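You operate a simulated robot arm through the tools that you are given. There is no shell and no other tool.

You run a simulated two-armed robot. Do the job below in one go: nothing can be reset, and whatever is moved stays where it is left.

TASK
Lap the gate seat flat and rinse it clean.
Fine: lever on, gate out and home until the gate read-out shows flat, lever off, rinse key until clean; gate home.

Only the result counts: the job must be done as asked and must still hold three seconds after the hand-in. Knocking over, shifting, dropping, spilling or breaking anything else fails it.

THE ROBOT
Two 7-joint arms with three-finger grippers on one trunk that stands fixed in place. Base frame: the origin is at the foot of the trunk, x ahead of it, y to its left, z up. Units: mm, rad, N and s.
The left shoulder is at [30, 124, 1058], the right one opposite. With the tool pointing down near the work surface each hand reaches from about 100 to 780 mm from the base axis, measured 20 degrees to its own side. Payload 2.2 kg a hand.
The tool frame of a hand sits at the grasp point between the pads (the TCP): z along the fingers, y along the line on which they close. The tips reach 28 mm beyond it. The gripper opens to 102 mm; its body begins 71 mm behind the TCP.
Orientation is that of the tool frame in the base frame, as a unit quaternion [w, x, y, z]. With the fingers straight down and closing along the base's y, the tool's x points along the base's -x, its y along +y and its z along -z.

THE INTERFACE
- The arms move only by the tool arm_command. It takes "left_increments", "right_increments" or both (then of equal length, played together; a hand with none holds still); each is a list of rows, each an object (a shift or turn left out is 0, a gripper value left out holds the last) with "translation": the shift along the tool's x, y, z in units of 25 mm (1.0 is 25 mm), a list of three; "turn": the turn, a rotation vector about the tool's x, y, z in units of 8 degrees (1.0 is 8 degrees), a list of three; "gripper": the finger opening in mm, from 0 to 102. In form: [{"translation": [tx, ty, tz], "turn": [ax, ay, az], "gripper": gripper}, ...]. A call has 1 to 20 rows; each row shifts and turns the commanded pose from where the row before left it, along the tool's axes as they then stand. A call with a number of a shift or a turn outside -1 to 1 is refused whole. Rows are played at 5 a second. More than 50 mm and 0.15 rad between two rows, or a gripper value outside its range, and nothing of the call is played. A pose out of reach is approached as far as the arm can. The call stops where the force on the tool passes 50 N (or 10 N more than at its start, if that is more) or the arm is blocked; 0.2 s more then pass. Each finger travels about 143.6 mm/s and halts on what it meets, pressing with about 27 N; the grip force reading is that of the motor and also rises with nothing between the fingers. The clock runs only during rows and for 0.2 s after the last one: add rows that do not move to give the fingers time. It gives the time, the measured TCP pose, the force on the tool (base axes), the opening and the grip force at its end, in the units of the frame above (readings bear some noise), with the torque about the TCP (base axes, N m) and any sound that the robot's microphone picked up.
- Cameras (640 x 400 px; columns grow to the right, rows downward): "scene" is now at [43, 12.8, 1766.8]; the picture's right is [0.16, -0.99, 0.00], its down [-0.79, -0.13, -0.60] and it looks along [0.59, 0.10, -0.80] (base axes); focal length 334 px, centre (320, 200). "left" rides on the left gripper at [72, 38, -86] in its tool frame; the picture's right is [-0.46, 0.89, 0.00], its down [-0.60, -0.32, -0.73] and it looks along [-0.65, -0.34, 0.68] (tool axes); focal length 256 px, centre (320, 200). "right" rides on the right gripper at [69, 44, -86] in its tool frame; the picture's right is [-0.53, 0.84, 0.00], its down [-0.58, -0.37, -0.73] and it looks along [-0.62, -0.39, 0.68] (tool axes); focal length 256 px, centre (320, 200). There is no depth. A picture from a camera that has moved, and an enlarged one, comes with that camera's place and axes in the base frame and with its lens.
- camera(camera): a new picture of that camera. It takes no simulated time.
- lift_body(by): moves the trunk up (or, below 0, down) by that many mm; the arms and the scene camera ride with it, the base frame stays. It gives what a move gives, with no picture.
- turn_head(pan, tilt): turns the head with the scene camera to pan (to the left, within 2.496 rad either way) and tilt (down, from -0.506 to 1.204), counted from straight ahead of the robot. It gives what a move gives.
- zoom(camera, box): a new picture of the part [left, top, right, bottom] of that camera's present view, enlarged. It takes no simulated time.
- close_job(): hands the job in; it is judged then, once.

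Places have to be worked out from the pictures, the camera data and where the tool is seen. Open the grippers and draw the arms clear of the work before you hand the job in, unless the task says otherwise.

The tools are called after ">>>" as a command line: name --argument value ..., lists and objects as JSON in quotes. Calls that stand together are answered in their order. arm_command: Moves the arms, as the interface text tells. Its arguments: {"type":"object","properties":{"left_increments":{"type":"array"},"right_increments":{"type":"array"}},"required":[]} The other tools are called the same way: lift_body (by) moves the trunk up or down; turn_head (pan, tilt) turns the head that bears the scene camera; camera (camera) takes a picture; zoom (camera, box) takes an enlarged picture of a part of a camera's view; close_job () hands the job in.

At the start:

```text
t: 0.0
left_tcp_pos: [481.6, 289.8, 1141.6]
left_tool_rot: [0.0, 0.0, 1.0, -0.001]
left_ft_force: [0.0, 0.7, 0.0]
left_moment: [0.02, -0.01, -0.02]
left_gripper_width: 102.2
left_gripper_force: 0.2
right_tcp_pos: [477.9, -123.5, 1089.7]
right_tool_rot: [0.0, 0.0, 1.0, 0.0]
right_ft_force: [-0.2, 0.4, 0.4]
right_moment: [-0.01, 0.03, 0.02]
right_gripper_width: 101.8
right_gripper_force: 0.0
trunk travel left (down, up): [-300.0, 240.0]
head pan, tilt (commanded): [0.164, 0.93]
```

scene: 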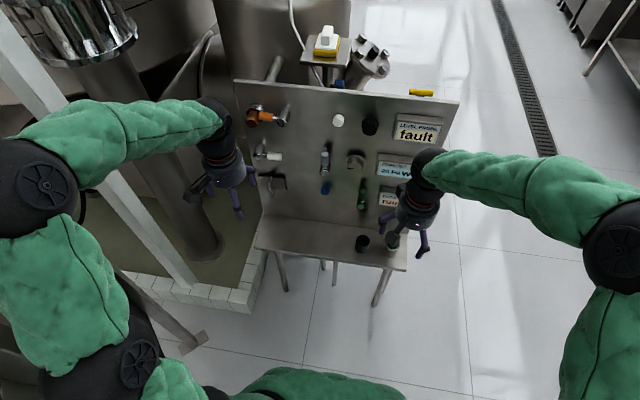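
right: 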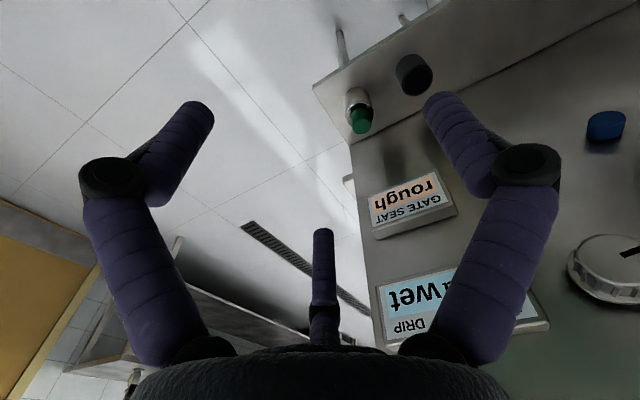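
left: 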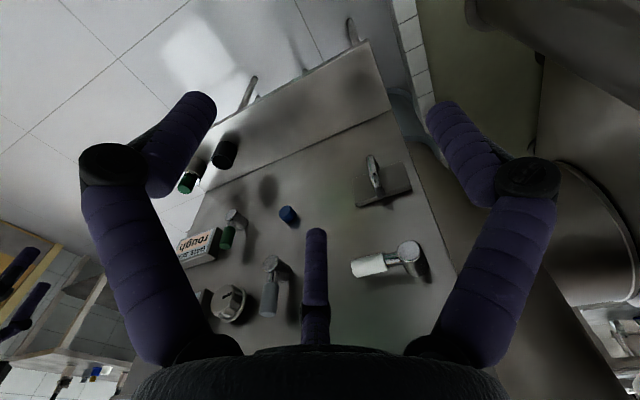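

The scene shows a vertical panel with levers, keys, a sliding gate and three read-outs; I zoom in on it to identify each one.

>>> zoom --camera "scene" --box '[230, 70, 350, 145]'

>>> zoom --camera "scene" --box '[230, 135, 350, 210]'

>>> zoom --camera "scene" --box '[340, 80, 460, 155]'

>>> zoom --camera "scene" --box '[320, 140, 460, 260]'

>>> zoom --camera "scene" --box '[230, 0, 470, 110]'

```text
5.33 times, centred on (290, 108) of scene
camera zoom: at [43.0, 12.8, 1766.8], right [0.16, -0.99, 0.0], down [-0.79, -0.13, -0.6], along [0.59, 0.1, -0.8], focal length 1779 px, centre (480, 693)
```

zoom: 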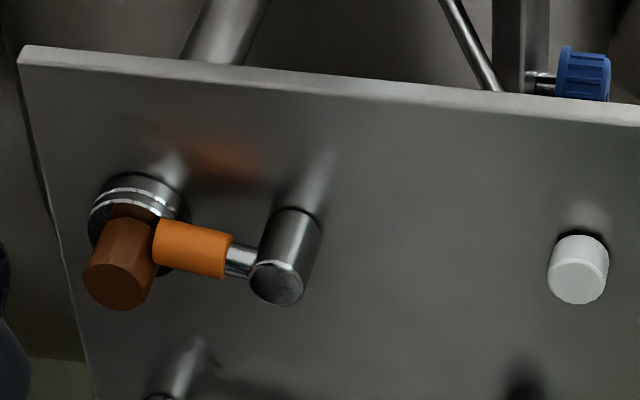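

```text
5.33 times, centred on (290, 172) of scene
camera zoom: at [43.0, 12.8, 1766.8], right [0.16, -0.99, 0.0], down [-0.79, -0.13, -0.6], along [0.59, 0.1, -0.8], focal length 1779 px, centre (480, 347)
```

zoom: 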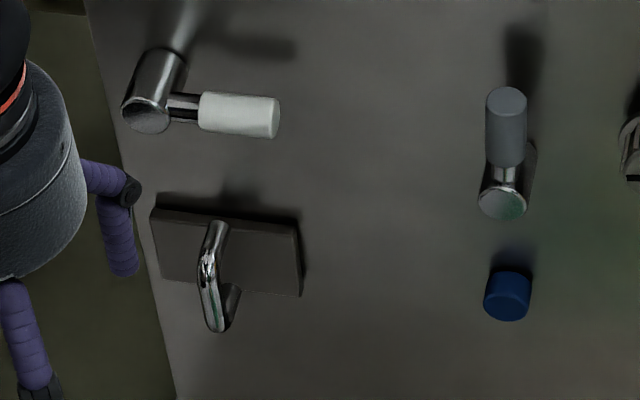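

```text
5.33 times, centred on (400, 118) of scene
camera zoom: at [43.0, 12.8, 1766.8], right [0.16, -0.99, 0.0], down [-0.79, -0.13, -0.6], along [0.59, 0.1, -0.8], focal length 1779 px, centre (-107, 640)
```

zoom: 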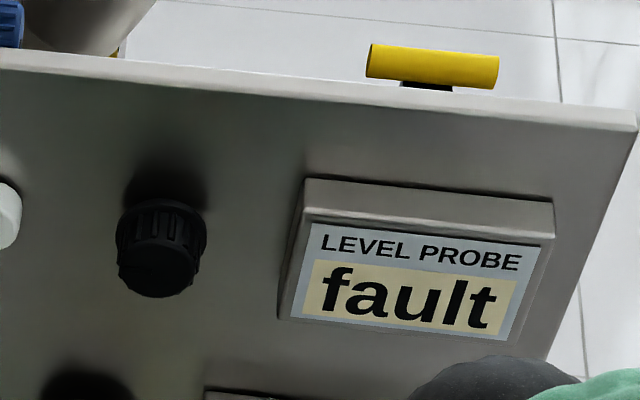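

```text
3.33 times, centred on (390, 200) of scene
camera zoom: at [43.0, 12.8, 1766.8], right [0.16, -0.99, 0.0], down [-0.79, -0.13, -0.6], along [0.59, 0.1, -0.8], focal length 1112 px, centre (87, 200)
```

zoom: 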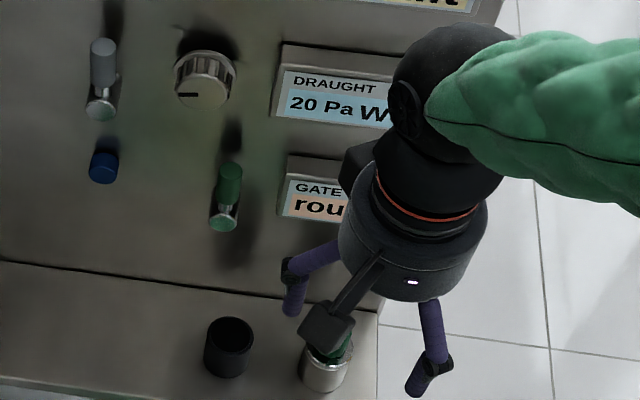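

```text
2.67 times, centred on (350, 55) of scene
camera zoom: at [43.0, 12.8, 1766.8], right [0.16, -0.99, 0.0], down [-0.79, -0.13, -0.6], along [0.59, 0.1, -0.8], focal length 890 px, centre (240, 587)
```

zoom: 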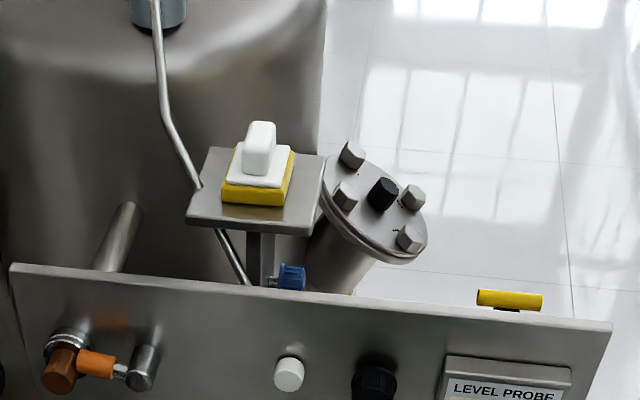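

The blue button triangulates to about (705, 105, 923), so the panel stands about 700 mm ahead. The right hand hides two read-outs, so I zoom the hand cameras before moving anything.

>>> zoom --camera "right" --box '[320, 20, 640, 220]'

>>> zoom --camera "right" --box '[340, 160, 640, 350]'

>>> zoom --camera "left" --box '[160, 100, 440, 340]'

```text
2.00 times, centred on (480, 120) of right
camera zoom: at [409.0, -79.0, 1175.7], right [0.53, 0.85, 0.0], down [0.58, -0.36, 0.73], along [0.62, -0.39, -0.68], focal length 512 px, centre (0, 360)
```

zoom: 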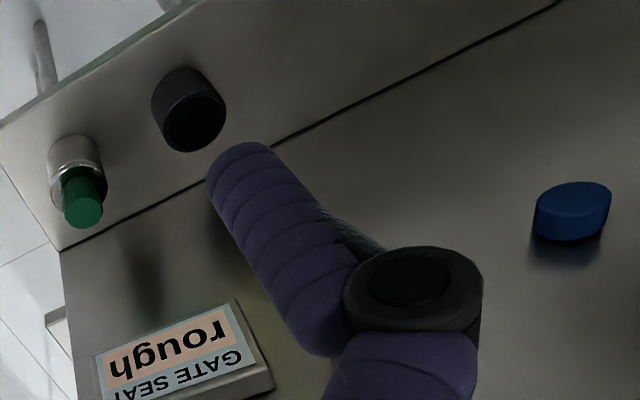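

```text
2.11 times, centred on (490, 255) of right
camera zoom: at [409.0, -79.0, 1175.7], right [0.53, 0.85, 0.0], down [0.58, -0.36, 0.73], along [0.62, -0.39, -0.68], focal length 539 px, centre (-38, 84)
```

zoom: 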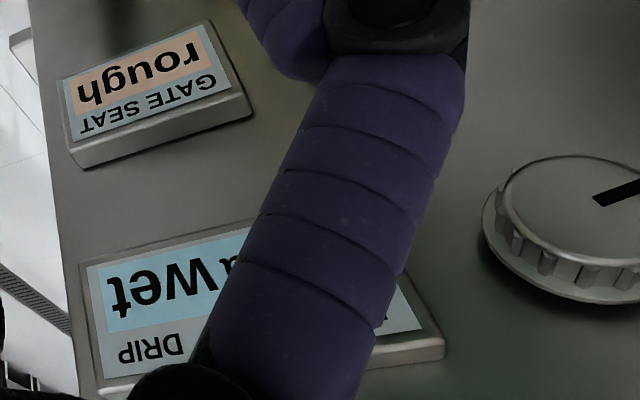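

```text
1.67 times, centred on (300, 220) of left
camera zoom: at [409.4, 326.6, 1229.3], right [0.46, 0.89, 0.0], down [0.6, -0.32, 0.73], along [0.65, -0.34, -0.68], focal length 427 px, centre (353, 167)
```

zoom: 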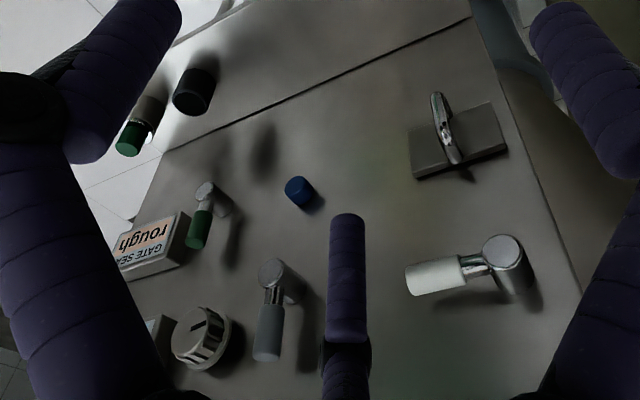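

The rows of controls carry no obvious labels, and the right hand blocks the DRAUGHT/DRIP read-out. I draw both hands back toward the robot for a clear view.

>>> arm_command --right_increments '[{"translation": [1, -1, 0]}, {"translation": [1, -1, 0]}, {"translation": [1, -1, 0]}, {"translation": [1, -1, 0]}, {"translation": [0, -1, 0]}, {"translation": [0, -1, 0]}, {"translation": [0, -1, 0]}, {"translation": [0, -1, 0]}]' --left_increments '[{"translation": [1, 0, 0]}, {"translation": [1, 0, 0]}, {"translation": [1, 0, 0]}, {"translation": [1, 0, 0]}, {"translation": [1, 0, 0]}, {"translation": [1, 0, 0]}, {"translation": [0, 0, 0]}, {"translation": [0, 0, 0]}]'

>>> camera --camera "scene"

>>> camera --camera "left"

>>> zoom --camera "scene" --box '[320, 80, 460, 168]'

>>> zoom --camera "scene" --box '[320, 140, 460, 228]'

>>> zoom --camera "scene" --box '[230, 130, 350, 230]'

```text
t: 1.8
left_tcp_pos: [330.4, 287.9, 1140.8]
left_tool_rot: [0.0, 0.0, 1.0, 0.0]
left_ft_force: [-0.3, 0.1, 1.4]
left_moment: [0.02, -0.02, 0.03]
left_gripper_width: 101.9
left_gripper_force: 0.0
right_tcp_pos: [377.8, -324.7, 1089.8]
right_tool_rot: [0.0, -0.001, 1.0, 0.0]
right_ft_force: [-0.4, -0.1, 0.1]
right_moment: [0.0, 0.0, -0.02]
right_gripper_width: 102.0
right_gripper_force: 0.1
trunk travel left (down, up): [-300.0, 240.0]
head pan, tilt (commanded): [0.164, 0.93]
```

```text
taken
camera scene: at [42.2, 11.9, 1766.8], right [0.16, -0.99, 0.0], down [-0.79, -0.13, -0.6], along [0.59, 0.1, -0.8], focal length 334 px, centre (320, 200)
```

scene: 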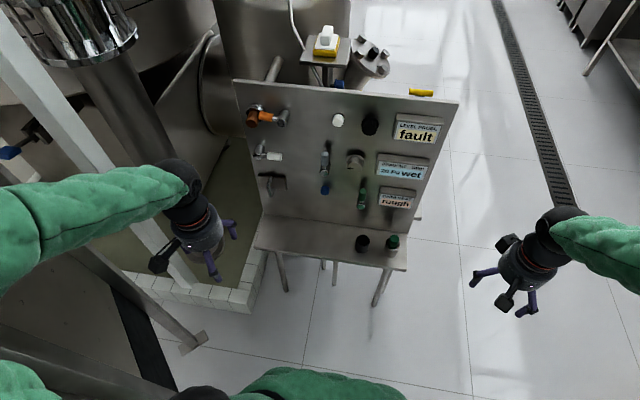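

```text
taken
camera left: at [258.7, 325.9, 1227.8], right [0.46, 0.89, 0.0], down [0.6, -0.32, 0.73], along [0.65, -0.34, -0.68], focal length 256 px, centre (320, 200)
```

left: 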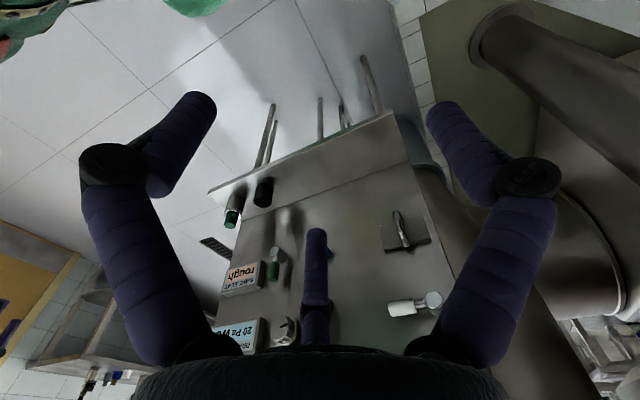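

```text
4.55 times, centred on (390, 124) of scene
camera zoom: at [42.2, 11.9, 1766.8], right [0.16, -0.99, 0.0], down [-0.79, -0.13, -0.6], along [0.59, 0.1, -0.8], focal length 1516 px, centre (2, 546)
```

zoom: 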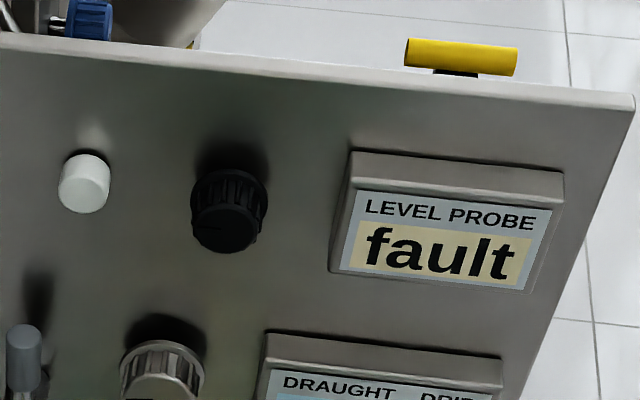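

```text
4.55 times, centred on (390, 184) of scene
camera zoom: at [42.2, 11.9, 1766.8], right [0.16, -0.99, 0.0], down [-0.79, -0.13, -0.6], along [0.59, 0.1, -0.8], focal length 1516 px, centre (2, 273)
```

zoom: 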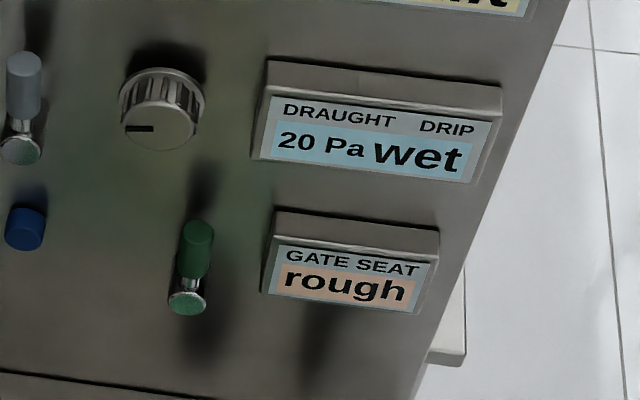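

```text
4.00 times, centred on (290, 180) of scene
camera zoom: at [42.2, 11.9, 1766.8], right [0.16, -0.99, 0.0], down [-0.79, -0.13, -0.6], along [0.59, 0.1, -0.8], focal length 1334 px, centre (440, 280)
```

zoom: 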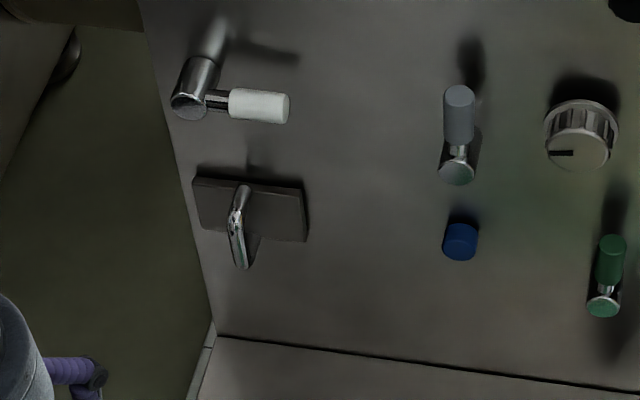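

The rows seem to end each in their own read-out: gate plate, blue key, green lever and GATE SEAT on the bottom row. I survey further with the head and zooms, including behind the panel, before choosing anything.

>>> zoom --camera "scene" --box '[350, 60, 450, 120]'

>>> zoom --camera "scene" --box '[340, 220, 420, 270]'

>>> zoom --camera "scene" --box '[245, 165, 305, 205]'

>>> zoom --camera "scene" --box '[235, 95, 305, 140]'

>>> zoom --camera "scene" --box '[0, 80, 120, 180]'

>>> turn_head --pan 0.1 --tilt 0.6

>>> camera --camera "scene"

```text
6.40 times, centred on (400, 90) of scene
camera zoom: at [42.2, 11.9, 1766.8], right [0.16, -0.99, 0.0], down [-0.79, -0.13, -0.6], along [0.59, 0.1, -0.8], focal length 2135 px, centre (-192, 904)
```

zoom: 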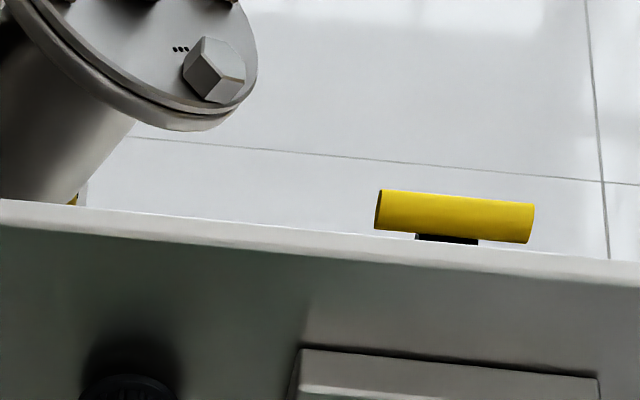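

```text
8.00 times, centred on (380, 245) of scene
camera zoom: at [42.2, 11.9, 1766.8], right [0.16, -0.99, 0.0], down [-0.79, -0.13, -0.6], along [0.59, 0.1, -0.8], focal length 2669 px, centre (-160, -160)
```

zoom: 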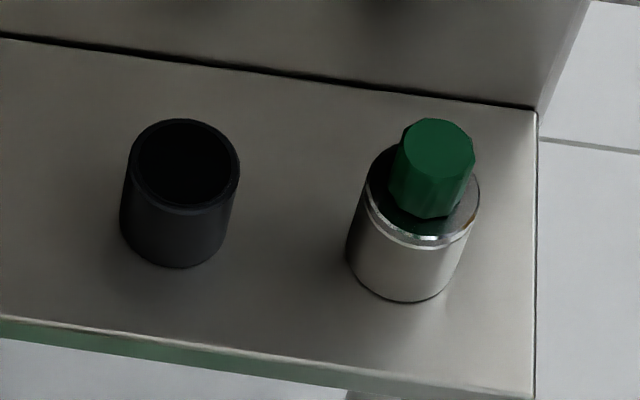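

```text
10.00 times, centred on (275, 185) of scene
camera zoom: at [42.2, 11.9, 1766.8], right [0.16, -0.99, 0.0], down [-0.79, -0.13, -0.6], along [0.59, 0.1, -0.8], focal length 3336 px, centre (770, 350)
```

zoom: 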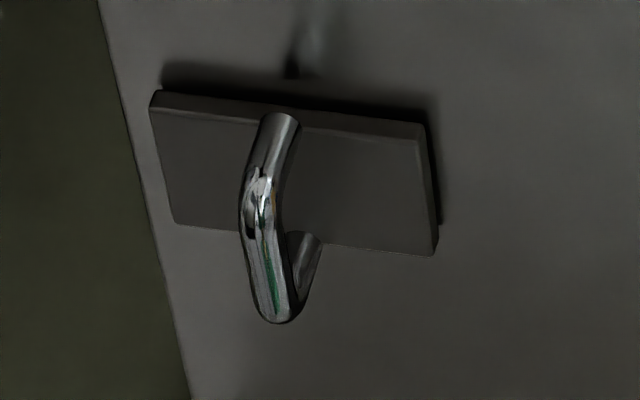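

```text
8.89 times, centred on (270, 118) of scene
camera zoom: at [42.2, 11.9, 1766.8], right [0.16, -0.99, 0.0], down [-0.79, -0.13, -0.6], along [0.59, 0.1, -0.8], focal length 2966 px, centre (764, 933)
```

zoom: 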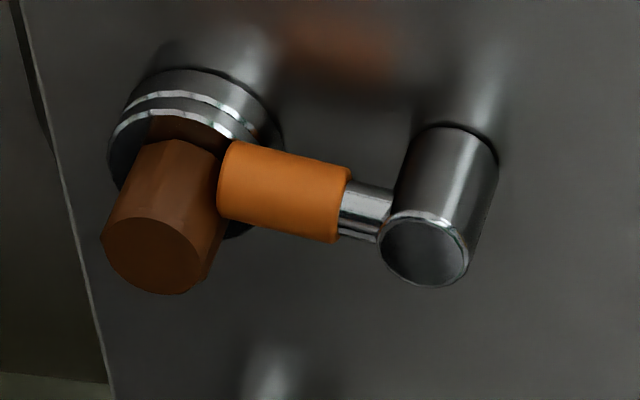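

```text
4.00 times, centred on (60, 130) of scene
camera zoom: at [42.2, 11.9, 1766.8], right [0.16, -0.99, 0.0], down [-0.79, -0.13, -0.6], along [0.59, 0.1, -0.8], focal length 1334 px, centre (1360, 480)
```

zoom: 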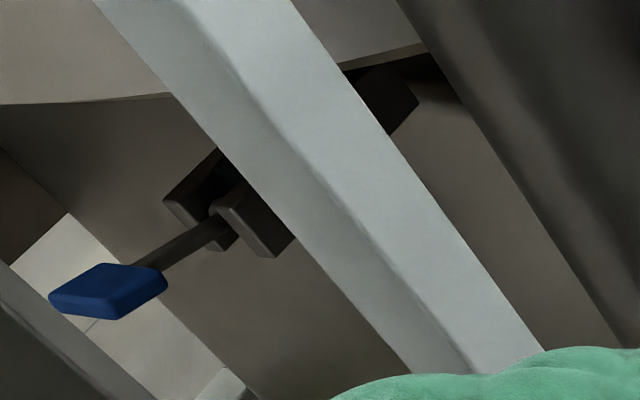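

```text
t: 2.6
left_tcp_pos: [331.1, 289.2, 1139.9]
left_tool_rot: [-0.001, 0.0, 1.0, -0.001]
left_ft_force: [0.1, 0.3, -1.5]
left_moment: [-0.01, 0.01, -0.02]
left_gripper_width: 102.1
left_gripper_force: 0.1
right_tcp_pos: [378.2, -323.2, 1089.6]
right_tool_rot: [0.0, -0.002, 1.0, 0.0]
right_ft_force: [0.3, 0.0, 0.3]
right_moment: [-0.01, -0.01, -0.02]
right_gripper_width: 102.0
right_gripper_force: 0.0
trunk travel left (down, up): [-300.0, 240.0]
head pan, tilt (commanded): [0.099, 0.6]
```

```text
taken
camera scene: at [58.0, 9.2, 1793.7], right [0.1, -0.99, 0.0], down [-0.56, -0.06, -0.82], along [0.82, 0.08, -0.57], focal length 334 px, centre (320, 200)
```

scene: 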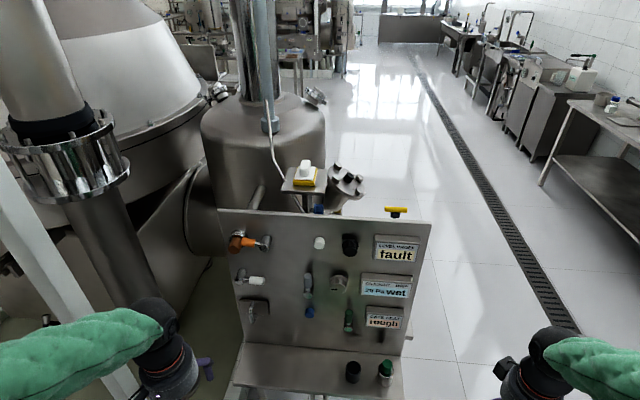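

The bottom row lines up at z≈920: gate plate (y≈280), blue key (y≈105), green lever (y≈-15), GATE SEAT display (y≈-117). I bring the hand cameras in for a closer look at the gate and at what lies behind the panel.

>>> arm_command --left_increments '[{"translation": [-1, 0.2, 0.6]}, {"translation": [-1, 0.2, 0.6]}, {"translation": [-1, 0.2, 0.6]}, {"translation": [-1, 0.2, 0.6]}, {"translation": [-1, 0.2, 0.6]}, {"translation": [-1, 0.2, 0.6]}, {"translation": [-1, 0.2, 0.6]}, {"translation": [-1, 0.2, 0.6]}, {}, {}, {}, {}]' --right_increments '[{"turn": [0, 0, -1], "translation": [-0.5, 0, 0]}, {"turn": [0, 0, -1], "translation": [-0.5, 0, 0]}, {"turn": [0, 0, -1], "translation": [-0.5, 0, 0]}, {"turn": [0, 0, -1], "translation": [-0.5, 0, 0]}, {"turn": [0, 0, -1]}, {"turn": [0, 0, -1]}, {"turn": [0, 0, -1]}, {"turn": [0, 0, -1]}, {"turn": [0, 0, -1]}, {"turn": [0, 0, -1]}, {"turn": [0, 0, -1]}, {}]'

>>> camera --camera "left"

>>> camera --camera "right"

>>> camera --camera "scene"

```text
t: 5.2
left_tcp_pos: [530.8, 329.1, 1022.7]
left_tool_rot: [0.0, 0.0, 1.0, 0.0]
left_ft_force: [0.0, -0.1, 0.2]
left_moment: [0.03, 0.01, 0.01]
left_gripper_width: 101.7
left_gripper_force: 0.1
right_tcp_pos: [427.4, -313.3, 1091.2]
right_tool_rot: [-0.001, -0.696, 0.718, 0.0]
right_ft_force: [-0.1, 0.7, -0.3]
right_moment: [-0.01, 0.02, 0.02]
right_gripper_width: 102.0
right_gripper_force: 0.0
trunk travel left (down, up): [-300.0, 240.0]
head pan, tilt (commanded): [0.099, 0.6]
```

```text
taken
camera left: at [458.9, 365.8, 1108.6], right [0.46, 0.89, 0.0], down [0.6, -0.32, 0.73], along [0.65, -0.34, -0.68], focal length 256 px, centre (320, 200)
```

left: 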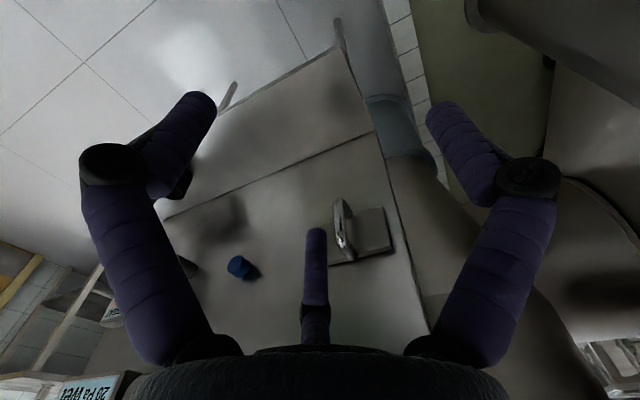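

```text
taken
camera right: at [381.0, -379.6, 1175.7], right [-0.83, 0.56, 0.0], down [0.38, 0.56, 0.73], along [0.41, 0.61, -0.68], focal length 256 px, centre (320, 200)
```

right: 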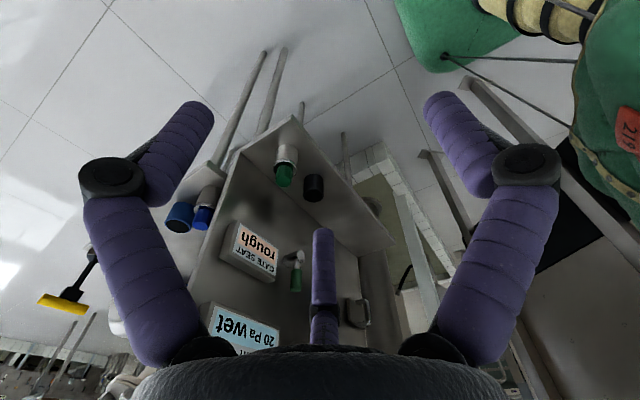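

```text
taken
camera scene: at [58.4, 9.5, 1793.8], right [0.1, -0.99, 0.0], down [-0.56, -0.06, -0.82], along [0.82, 0.08, -0.57], focal length 334 px, centre (320, 200)
```

scene: 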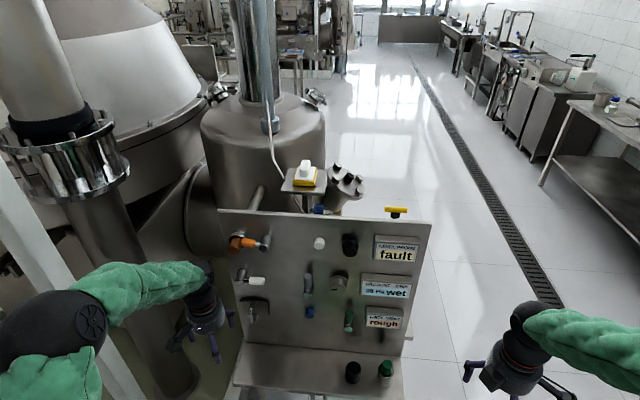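

The right camera shows blue fittings on the panel's far side and a yellow-handled tool behind it. I zoom in on those and on the gate.

>>> zoom --camera "left" --box '[300, 170, 420, 290]'

>>> zoom --camera "right" --box '[100, 100, 420, 340]'

>>> zoom --camera "right" --box '[20, 180, 240, 340]'

>>> zoom --camera "scene" --box '[210, 200, 440, 340]'

>>> zoom --camera "scene" --box '[200, 80, 420, 230]'

```text
3.33 times, centred on (360, 230) of left
camera zoom: at [458.9, 365.8, 1108.6], right [0.46, 0.89, 0.0], down [0.6, -0.32, 0.73], along [0.65, -0.34, -0.68], focal length 853 px, centre (187, 100)
```

zoom: 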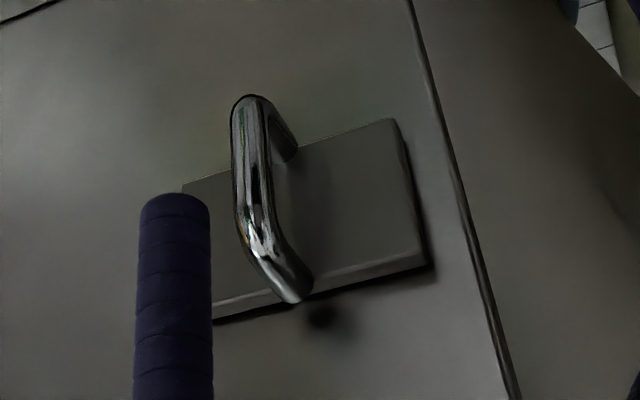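

```text
1.67 times, centred on (260, 220) of right
camera zoom: at [381.0, -379.6, 1175.7], right [-0.83, 0.56, 0.0], down [0.38, 0.56, 0.73], along [0.41, 0.61, -0.68], focal length 427 px, centre (420, 167)
```

zoom: 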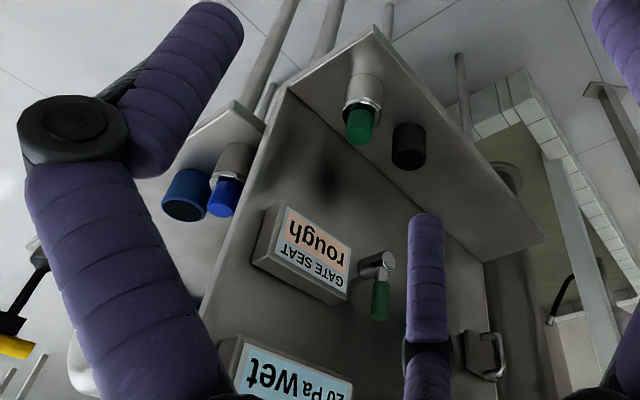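

```text
2.50 times, centred on (130, 260) of right
camera zoom: at [381.0, -379.6, 1175.7], right [-0.83, 0.56, 0.0], down [0.38, 0.56, 0.73], along [0.41, 0.61, -0.68], focal length 640 px, centre (795, 50)
```

zoom: 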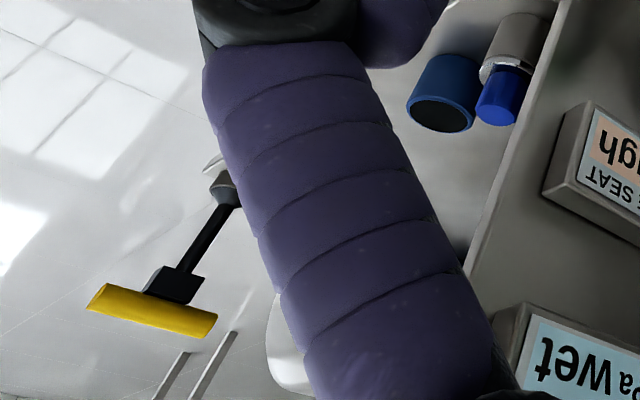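

```text
2.78 times, centred on (325, 270) of scene
camera zoom: at [58.4, 9.5, 1793.8], right [0.1, -0.99, 0.0], down [-0.56, -0.06, -0.82], along [0.82, 0.08, -0.57], focal length 928 px, centre (306, 5)
```

zoom: 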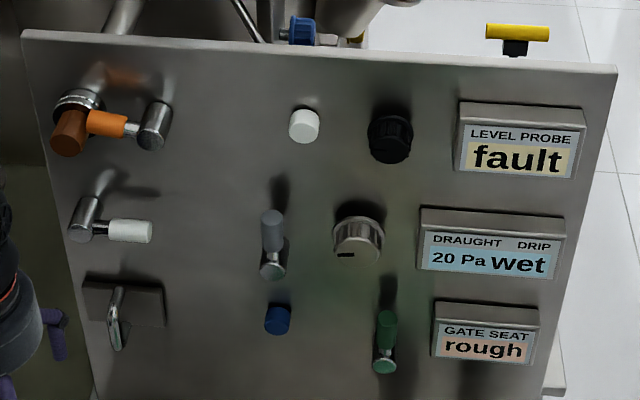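

```text
2.67 times, centred on (310, 155) of scene
camera zoom: at [58.4, 9.5, 1793.8], right [0.1, -0.99, 0.0], down [-0.56, -0.06, -0.82], along [0.82, 0.08, -0.57], focal length 890 px, centre (347, 320)
```

zoom: 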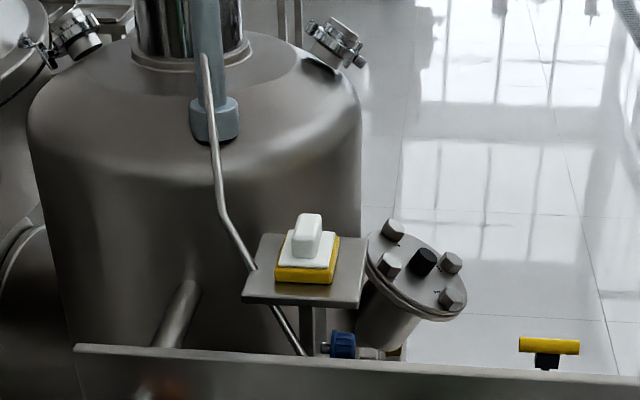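

The gate is a 91×65 mm plate at y≈280, z≈920 with a vertical D-bar whose outer line is about x≈669. It shares its row with the blue key, the green lever and the GATE SEAT display, so I take those as its controls. I now pitch both hands to point forward at the panel.

>>> arm_command --right_increments '[{"turn": [0, 0, 1]}, {"turn": [0, 0, 1]}, {"turn": [0, 0, 1]}, {"turn": [0, 0, 1]}, {"turn": [0, 0, 1]}, {"turn": [0, 0, 1]}, {"turn": [0, 0, 1]}, {"turn": [0, 0, 1]}, {"turn": [0, 0, 1]}, {"turn": [0, 0, 1]}, {"turn": [0, 0, 1]}, {"turn": [0, -1, 0]}, {"turn": [0, -1, 0]}, {"turn": [0, -1, 0]}, {"turn": [0, -1, 0]}, {"turn": [0, -1, 0]}, {"turn": [0, -1, 0]}, {"turn": [0, -1, 0]}, {"turn": [0, -1, 0]}, {"turn": [0, -1, 0]}]'

>>> camera --camera "scene"

```text
t: 9.4
left_tcp_pos: [530.6, 328.1, 1022.1]
left_tool_rot: [0.0, 0.0, 1.0, 0.0]
left_ft_force: [0.5, 0.6, -0.1]
left_moment: [-0.03, 0.0, -0.01]
left_gripper_width: 102.0
left_gripper_force: 0.1
right_tcp_pos: [425.9, -312.2, 1089.6]
right_tool_rot: [0.588, 0.0, 0.809, 0.001]
right_ft_force: [0.3, -1.0, -0.1]
right_moment: [-0.01, -0.01, -0.02]
right_gripper_width: 102.1
right_gripper_force: 0.1
trunk travel left (down, up): [-300.0, 240.0]
head pan, tilt (commanded): [0.099, 0.6]
```

```text
taken
camera scene: at [58.6, 9.0, 1793.7], right [0.1, -0.99, 0.0], down [-0.56, -0.06, -0.82], along [0.82, 0.08, -0.57], focal length 334 px, centre (320, 200)
```

scene: 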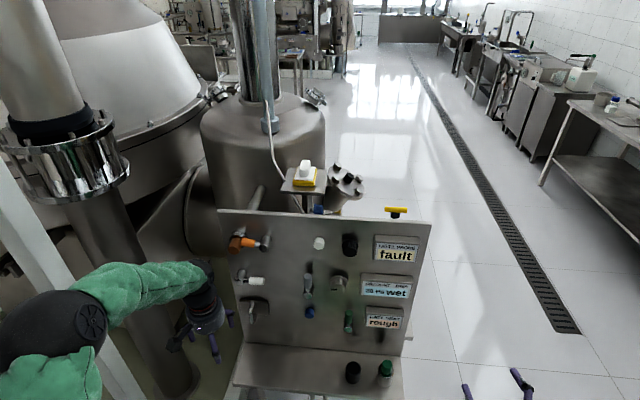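

The right tool still has 18° of pitch to go. I zoom on the left gripper to learn how its three fingers are arranged before using one on the lever.

>>> zoom --camera "scene" --box '[150, 250, 270, 370]'

>>> camera --camera "right"

```text
3.33 times, centred on (210, 310) of scene
camera zoom: at [58.6, 9.0, 1793.7], right [0.1, -0.99, 0.0], down [-0.56, -0.06, -0.82], along [0.82, 0.08, -0.57], focal length 1112 px, centre (687, -167)
```

zoom: 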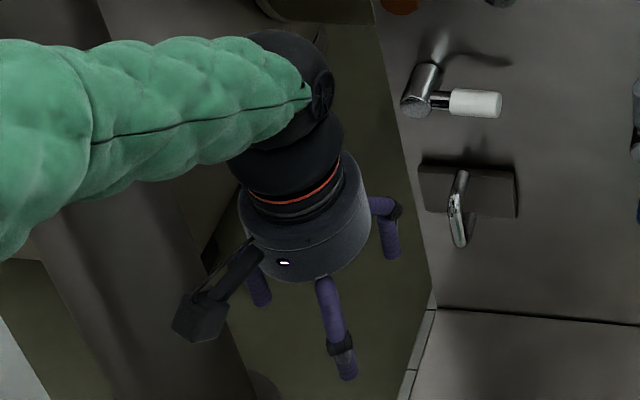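

```text
taken
camera right: at [323.1, -268.8, 1050.4], right [0.16, 0.85, 0.51], down [-0.52, -0.36, 0.77], along [0.84, -0.39, 0.38], focal length 256 px, centre (320, 200)
```

right: 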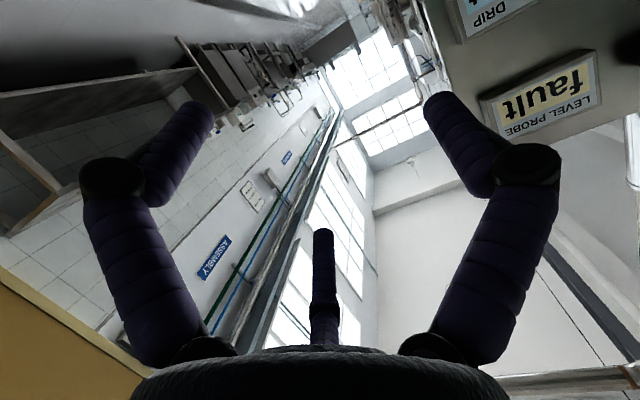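

The fingers sit 120° apart (one toward tool +y, two on the −y side). The green grip triangulates to about (681, -14, 935–975) and its hub to (675, -14, 902). I finish the right hand's pitch and bring it to (560, -14, 957) in front of the lever.

>>> arm_command --right_increments '[{"turn": [0, -1, 0]}, {"turn": [0, -1, 0]}, {"turn": [0, -0.25, 0]}, {"translation": [0.443, 0.993, 0.447]}, {"translation": [0.443, 0.993, 0.447]}, {"translation": [0.443, 0.993, 0.447]}, {"translation": [0.443, 0.993, 0.447]}, {"translation": [0.443, 0.993, 0.447]}, {"translation": [0.443, 0.993, 0.447]}, {"translation": [0.443, 0.993, 0.447]}, {"translation": [0.443, 0.993, 0.447]}, {"translation": [0.443, 0.993, 0.447]}, {"translation": [0.443, 0.993, 0.447]}, {"translation": [0.443, 0.993, 0.447]}, {"translation": [0.443, 0.993, 0.447], "gripper": 60}, {}, {}]'

>>> turn_head --pan 0.05 --tilt 0.85

>>> camera --camera "scene"

>>> camera --camera "right"

```text
t: 13.0
left_tcp_pos: [530.7, 328.3, 1020.6]
left_tool_rot: [0.0, 0.0, 1.0, 0.0]
left_ft_force: [0.8, -1.3, 0.0]
left_moment: [0.02, -0.01, 0.01]
left_gripper_width: 102.1
left_gripper_force: 0.1
right_tcp_pos: [559.9, -14.4, 957.7]
right_tool_rot: [0.707, 0.0, 0.707, 0.0]
right_ft_force: [0.3, 0.3, 0.7]
right_moment: [-0.01, -0.03, -0.02]
right_gripper_width: 60.3
right_gripper_force: 0.0
trunk travel left (down, up): [-300.0, 240.0]
head pan, tilt (commanded): [0.099, 0.6]
```

```text
t: 13.8
left_tcp_pos: [530.5, 328.5, 1022.0]
left_tool_rot: [0.0, 0.0, 1.0, 0.0]
left_ft_force: [-1.0, -0.6, -0.3]
left_moment: [0.0, -0.01, -0.02]
left_gripper_width: 101.9
left_gripper_force: 0.0
right_tcp_pos: [559.8, -14.4, 959.7]
right_tool_rot: [0.707, 0.0, 0.707, 0.0]
right_ft_force: [-0.4, 0.8, -0.6]
right_moment: [-0.02, -0.01, 0.0]
right_gripper_width: 59.9
right_gripper_force: 0.1
trunk travel left (down, up): [-300.0, 240.0]
head pan, tilt (commanded): [0.051, 0.85]
```

```text
taken
camera scene: at [48.4, 4.8, 1772.9], right [0.05, -1.0, 0.0], down [-0.75, -0.04, -0.66], along [0.66, 0.03, -0.75], focal length 334 px, centre (320, 200)
```

scene: 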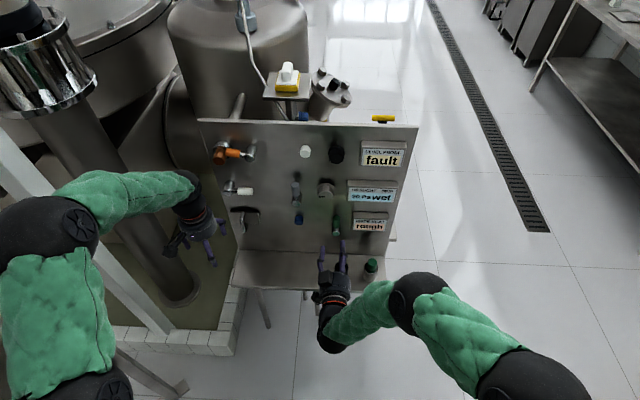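

```text
taken
camera right: at [473.8, 29.9, 888.6], right [0.0, 0.85, 0.53], down [-0.73, -0.37, 0.58], along [0.68, -0.39, 0.62], focal length 256 px, centre (320, 200)
```

right: 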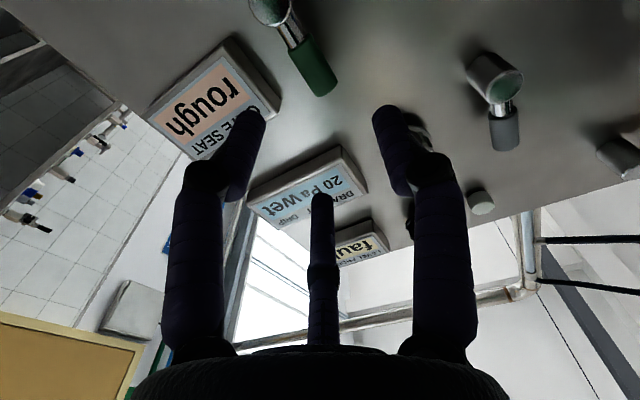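

The right hand is in front of the lever and the display stays visible from the head. I zoom in to check the alignment.

>>> zoom --camera "scene" --box '[280, 190, 400, 290]'

>>> zoom --camera "right" --box '[220, 0, 460, 150]'

```text
4.00 times, centred on (340, 240) of scene
camera zoom: at [48.4, 4.8, 1772.9], right [0.05, -1.0, 0.0], down [-0.75, -0.04, -0.66], along [0.66, 0.03, -0.75], focal length 1334 px, centre (240, 40)
```

zoom: 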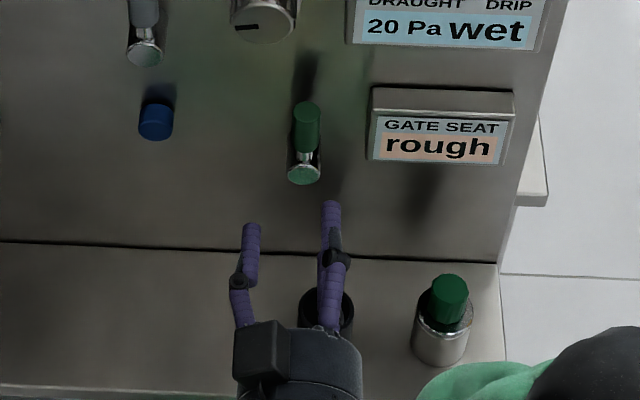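

```text
2.67 times, centred on (340, 75) of right
camera zoom: at [473.8, 29.9, 888.6], right [0.0, 0.85, 0.53], down [-0.73, -0.37, 0.58], along [0.68, -0.39, 0.62], focal length 683 px, centre (267, 533)
```

zoom: 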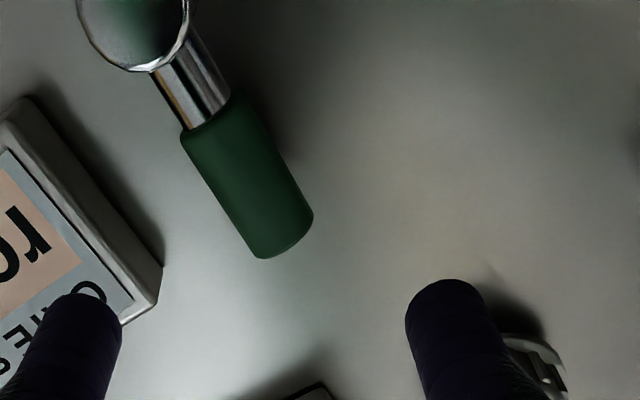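

The stereo fix puts the green grip at z 928–973, x≈684, y≈-14, hub (671, -14.5, 902), with the GATE SEAT box starting at y≈-67. I ease the caged fingers around the grip with opening 64, stopping the tips about 15 mm short of the panel.

>>> arm_command --right_increments '[{"translation": [0, -0.22, 0.4], "gripper": 64}, {"translation": [0, 0, 0.8]}, {"translation": [0, 0, 0.8]}, {"translation": [0, 0, 0.8]}, {"translation": [0, 0, 0.8]}, {"translation": [0, 0, 0.8]}, {}]'

>>> zoom --camera "scene" --box '[280, 190, 400, 290]'

>>> camera --camera "right"

```text
t: 15.4
left_tcp_pos: [530.3, 329.3, 1021.9]
left_tool_rot: [0.001, 0.0, 1.0, 0.001]
left_ft_force: [-0.8, -1.2, -0.2]
left_moment: [-0.02, -0.01, 0.05]
left_gripper_width: 101.8
left_gripper_force: 0.1
right_tcp_pos: [671.3, -20.6, 954.6]
right_tool_rot: [0.707, 0.0, 0.707, 0.0]
right_ft_force: [0.5, -0.3, 0.1]
right_moment: [0.0, 0.0, -0.03]
right_gripper_width: 64.0
right_gripper_force: 0.1
trunk travel left (down, up): [-300.0, 240.0]
head pan, tilt (commanded): [0.051, 0.85]
```

```text
4.00 times, centred on (340, 240) of scene
camera zoom: at [47.9, 4.7, 1772.9], right [0.05, -1.0, 0.0], down [-0.75, -0.04, -0.66], along [0.66, 0.03, -0.75], focal length 1334 px, centre (240, 40)
```

zoom: 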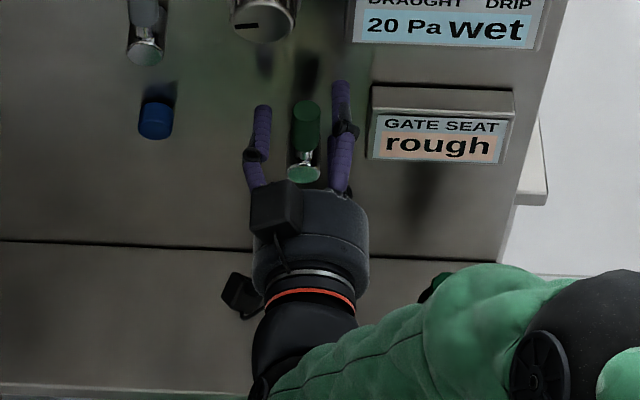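

```text
taken
camera right: at [584.4, 23.9, 886.2], right [0.0, 0.85, 0.53], down [-0.73, -0.37, 0.58], along [0.68, -0.39, 0.62], focal length 256 px, centre (320, 200)
```

right: 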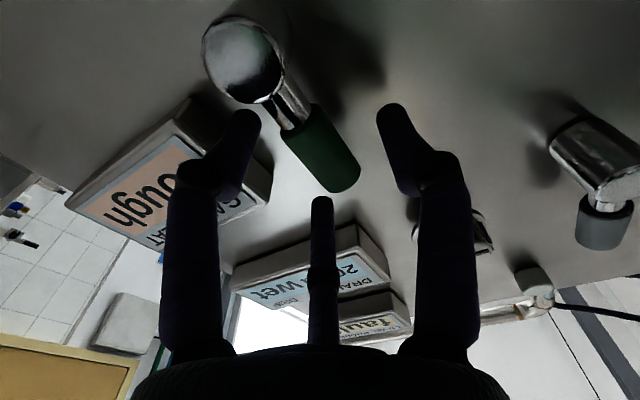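

The fingers straddle the grip cleanly with no contact force. Swung right, the lever would cover the display, so I try gently left along an arc about the hub, rolling the hand with it.

>>> arm_command --right_increments '[{"translation": [0, 0.24, 0]}, {"translation": [0.0214, 0.3, 0], "turn": [0, 0, -1]}, {"translation": [0.0214, 0.3, 0], "turn": [0, 0, -1]}, {"translation": [0.0214, 0.3, 0], "turn": [0, 0, -1]}]'

>>> zoom --camera "scene" --box '[280, 190, 400, 290]'

>>> camera --camera "right"

```text
t: 16.4
left_tcp_pos: [531.4, 327.5, 1020.9]
left_tool_rot: [-0.001, 0.0, 1.0, 0.0]
left_ft_force: [-0.3, 0.5, 0.2]
left_moment: [0.01, -0.01, -0.02]
left_gripper_width: 101.8
left_gripper_force: 0.1
right_tcp_pos: [670.7, 7.4, 949.7]
right_tool_rot: [0.69, -0.148, 0.693, -0.146]
right_ft_force: [3.1, -1.1, -11.5]
right_moment: [0.24, 0.06, -0.04]
right_gripper_width: 68.5
right_gripper_force: 3.5
trunk travel left (down, up): [-300.0, 240.0]
head pan, tilt (commanded): [0.051, 0.85]
```

```text
4.00 times, centred on (340, 240) of scene
camera zoom: at [50.3, 4.5, 1772.7], right [0.05, -1.0, 0.0], down [-0.75, -0.04, -0.66], along [0.66, 0.03, -0.75], focal length 1334 px, centre (240, 40)
```

zoom: 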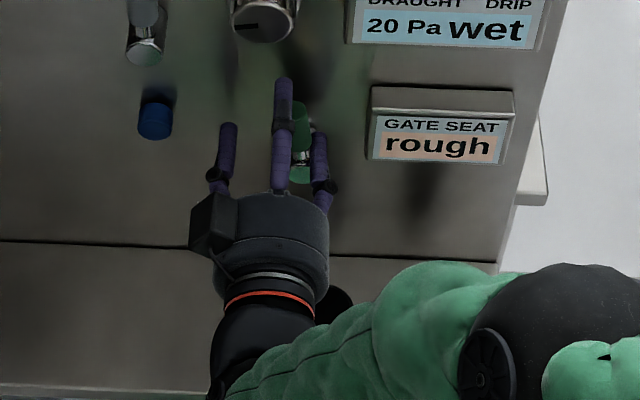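

```text
taken
camera right: at [584.0, 19.8, 869.3], right [0.0, 0.99, 0.14], down [-0.73, -0.1, 0.68], along [0.69, -0.1, 0.72], focal length 256 px, centre (320, 200)
```

right: 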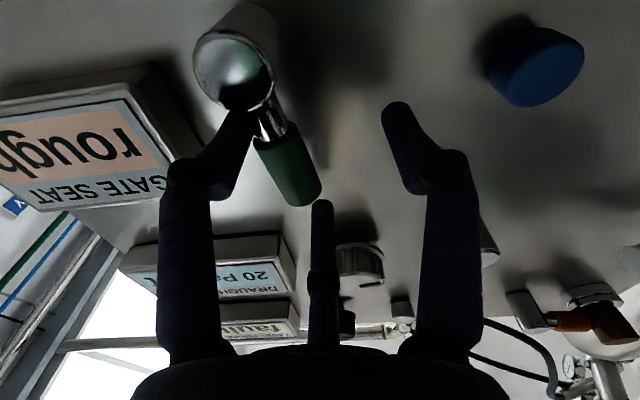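

The lever has not moved: finger B passed over its tip and C is only pressing near the hub (11 N). I back off, and will roll the hand so the single finger points up and the other two flank the grip on both sides.

>>> arm_command --right_increments '[{"translation": [0.163, -0.365, 0]}, {"translation": [0.163, -0.365, 0]}, {"translation": [0, 0, -1]}, {"translation": [0, 0, -1]}, {"translation": [0, 0, -1]}, {"translation": [0, 0, -1]}, {"turn": [0, 0, 1]}, {"turn": [0, 0, 1]}, {"turn": [0, 0, 1]}, {"turn": [0, 0, 1]}, {"turn": [0, 0, 1]}, {"turn": [0, 0, 1]}, {"turn": [0, 0, 1]}, {"turn": [0, 0, 1]}, {"turn": [0, 0, 1]}, {"turn": [0, 0, 1]}, {"turn": [0, 0, 1]}, {"turn": [0, 0, 1]}, {"turn": [0, 0, 1]}, {"turn": [0, 0, 1]}]'

>>> camera --camera "scene"

>>> camera --camera "right"

```text
t: 20.6
left_tcp_pos: [530.3, 328.0, 1021.1]
left_tool_rot: [0.0, 0.0, 1.0, 0.0]
left_ft_force: [0.0, 0.2, 1.1]
left_moment: [-0.01, -0.02, -0.01]
left_gripper_width: 102.1
left_gripper_force: 0.1
right_tcp_pos: [571.2, -12.5, 952.6]
right_tool_rot: [0.509, 0.492, 0.508, 0.492]
right_ft_force: [0.2, 0.9, -0.8]
right_moment: [0.01, 0.01, 0.02]
right_gripper_width: 64.0
right_gripper_force: 0.0
trunk travel left (down, up): [-300.0, 240.0]
head pan, tilt (commanded): [0.051, 0.85]
```

```text
taken
camera scene: at [48.4, 4.7, 1772.9], right [0.05, -1.0, 0.0], down [-0.75, -0.04, -0.66], along [0.66, 0.03, -0.75], focal length 334 px, centre (320, 200)
```

scene: 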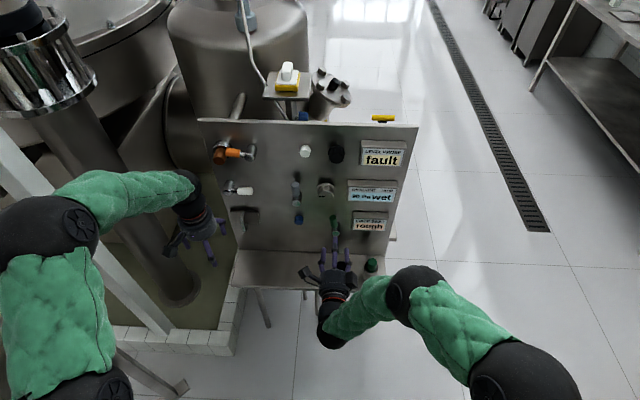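

```text
taken
camera right: at [484.7, 57.9, 993.3], right [0.0, -0.51, 0.86], down [-0.73, -0.59, -0.35], along [0.68, -0.63, -0.37], focal length 256 px, centre (320, 200)
```

right: 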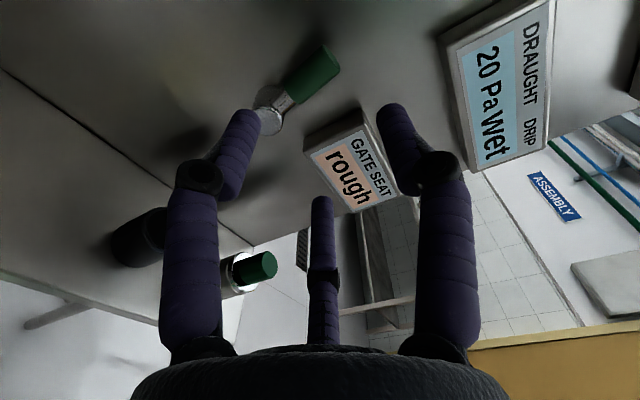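

Rolled 88°, the single finger now points up. I close to 52 and move in so two fingers flank the grip left and right at z≈940.

>>> arm_command --right_increments '[{"translation": [-0.08, 0.216, 0.32], "gripper": 52}, {"translation": [0, 0, 0.8]}, {"translation": [0, 0, 0.8]}, {"translation": [0, 0, 0.8]}, {"translation": [0, 0, 0.7]}, {"translation": [0, 0, 0.7]}, {}]'

>>> zoom --camera "scene" --box '[280, 190, 400, 290]'

>>> camera --camera "right"

```text
t: 22.2
left_tcp_pos: [530.2, 329.0, 1020.7]
left_tool_rot: [-0.001, 0.0, 1.0, 0.001]
left_ft_force: [-0.6, -0.3, 0.4]
left_moment: [-0.03, -0.05, -0.03]
left_gripper_width: 101.7
left_gripper_force: 0.1
right_tcp_pos: [674.0, -12.5, 957.1]
right_tool_rot: [0.508, 0.491, 0.509, 0.492]
right_ft_force: [-0.4, -0.1, -0.2]
right_moment: [-0.01, -0.01, -0.02]
right_gripper_width: 51.8
right_gripper_force: 0.1
trunk travel left (down, up): [-300.0, 240.0]
head pan, tilt (commanded): [0.051, 0.85]
```

```text
4.00 times, centred on (340, 240) of scene
camera zoom: at [48.0, 4.7, 1772.9], right [0.05, -1.0, 0.0], down [-0.75, -0.04, -0.66], along [0.66, 0.03, -0.75], focal length 1334 px, centre (240, 40)
```

zoom: 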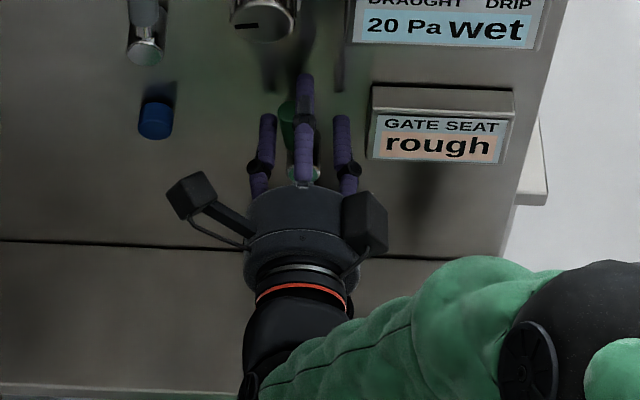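

```text
taken
camera right: at [587.1, 57.2, 997.9], right [0.0, -0.5, 0.86], down [-0.73, -0.59, -0.34], along [0.68, -0.63, -0.37], focal length 256 px, centre (320, 200)
```

right: 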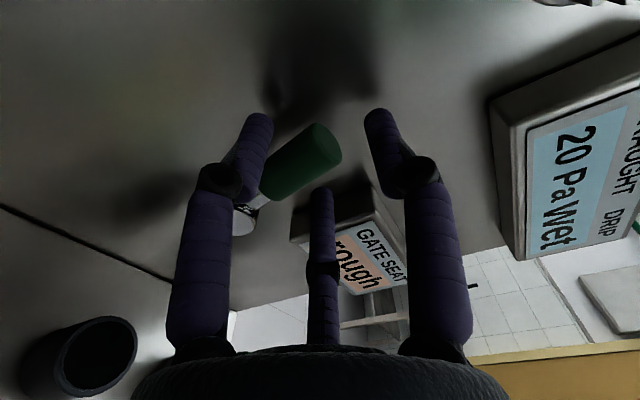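

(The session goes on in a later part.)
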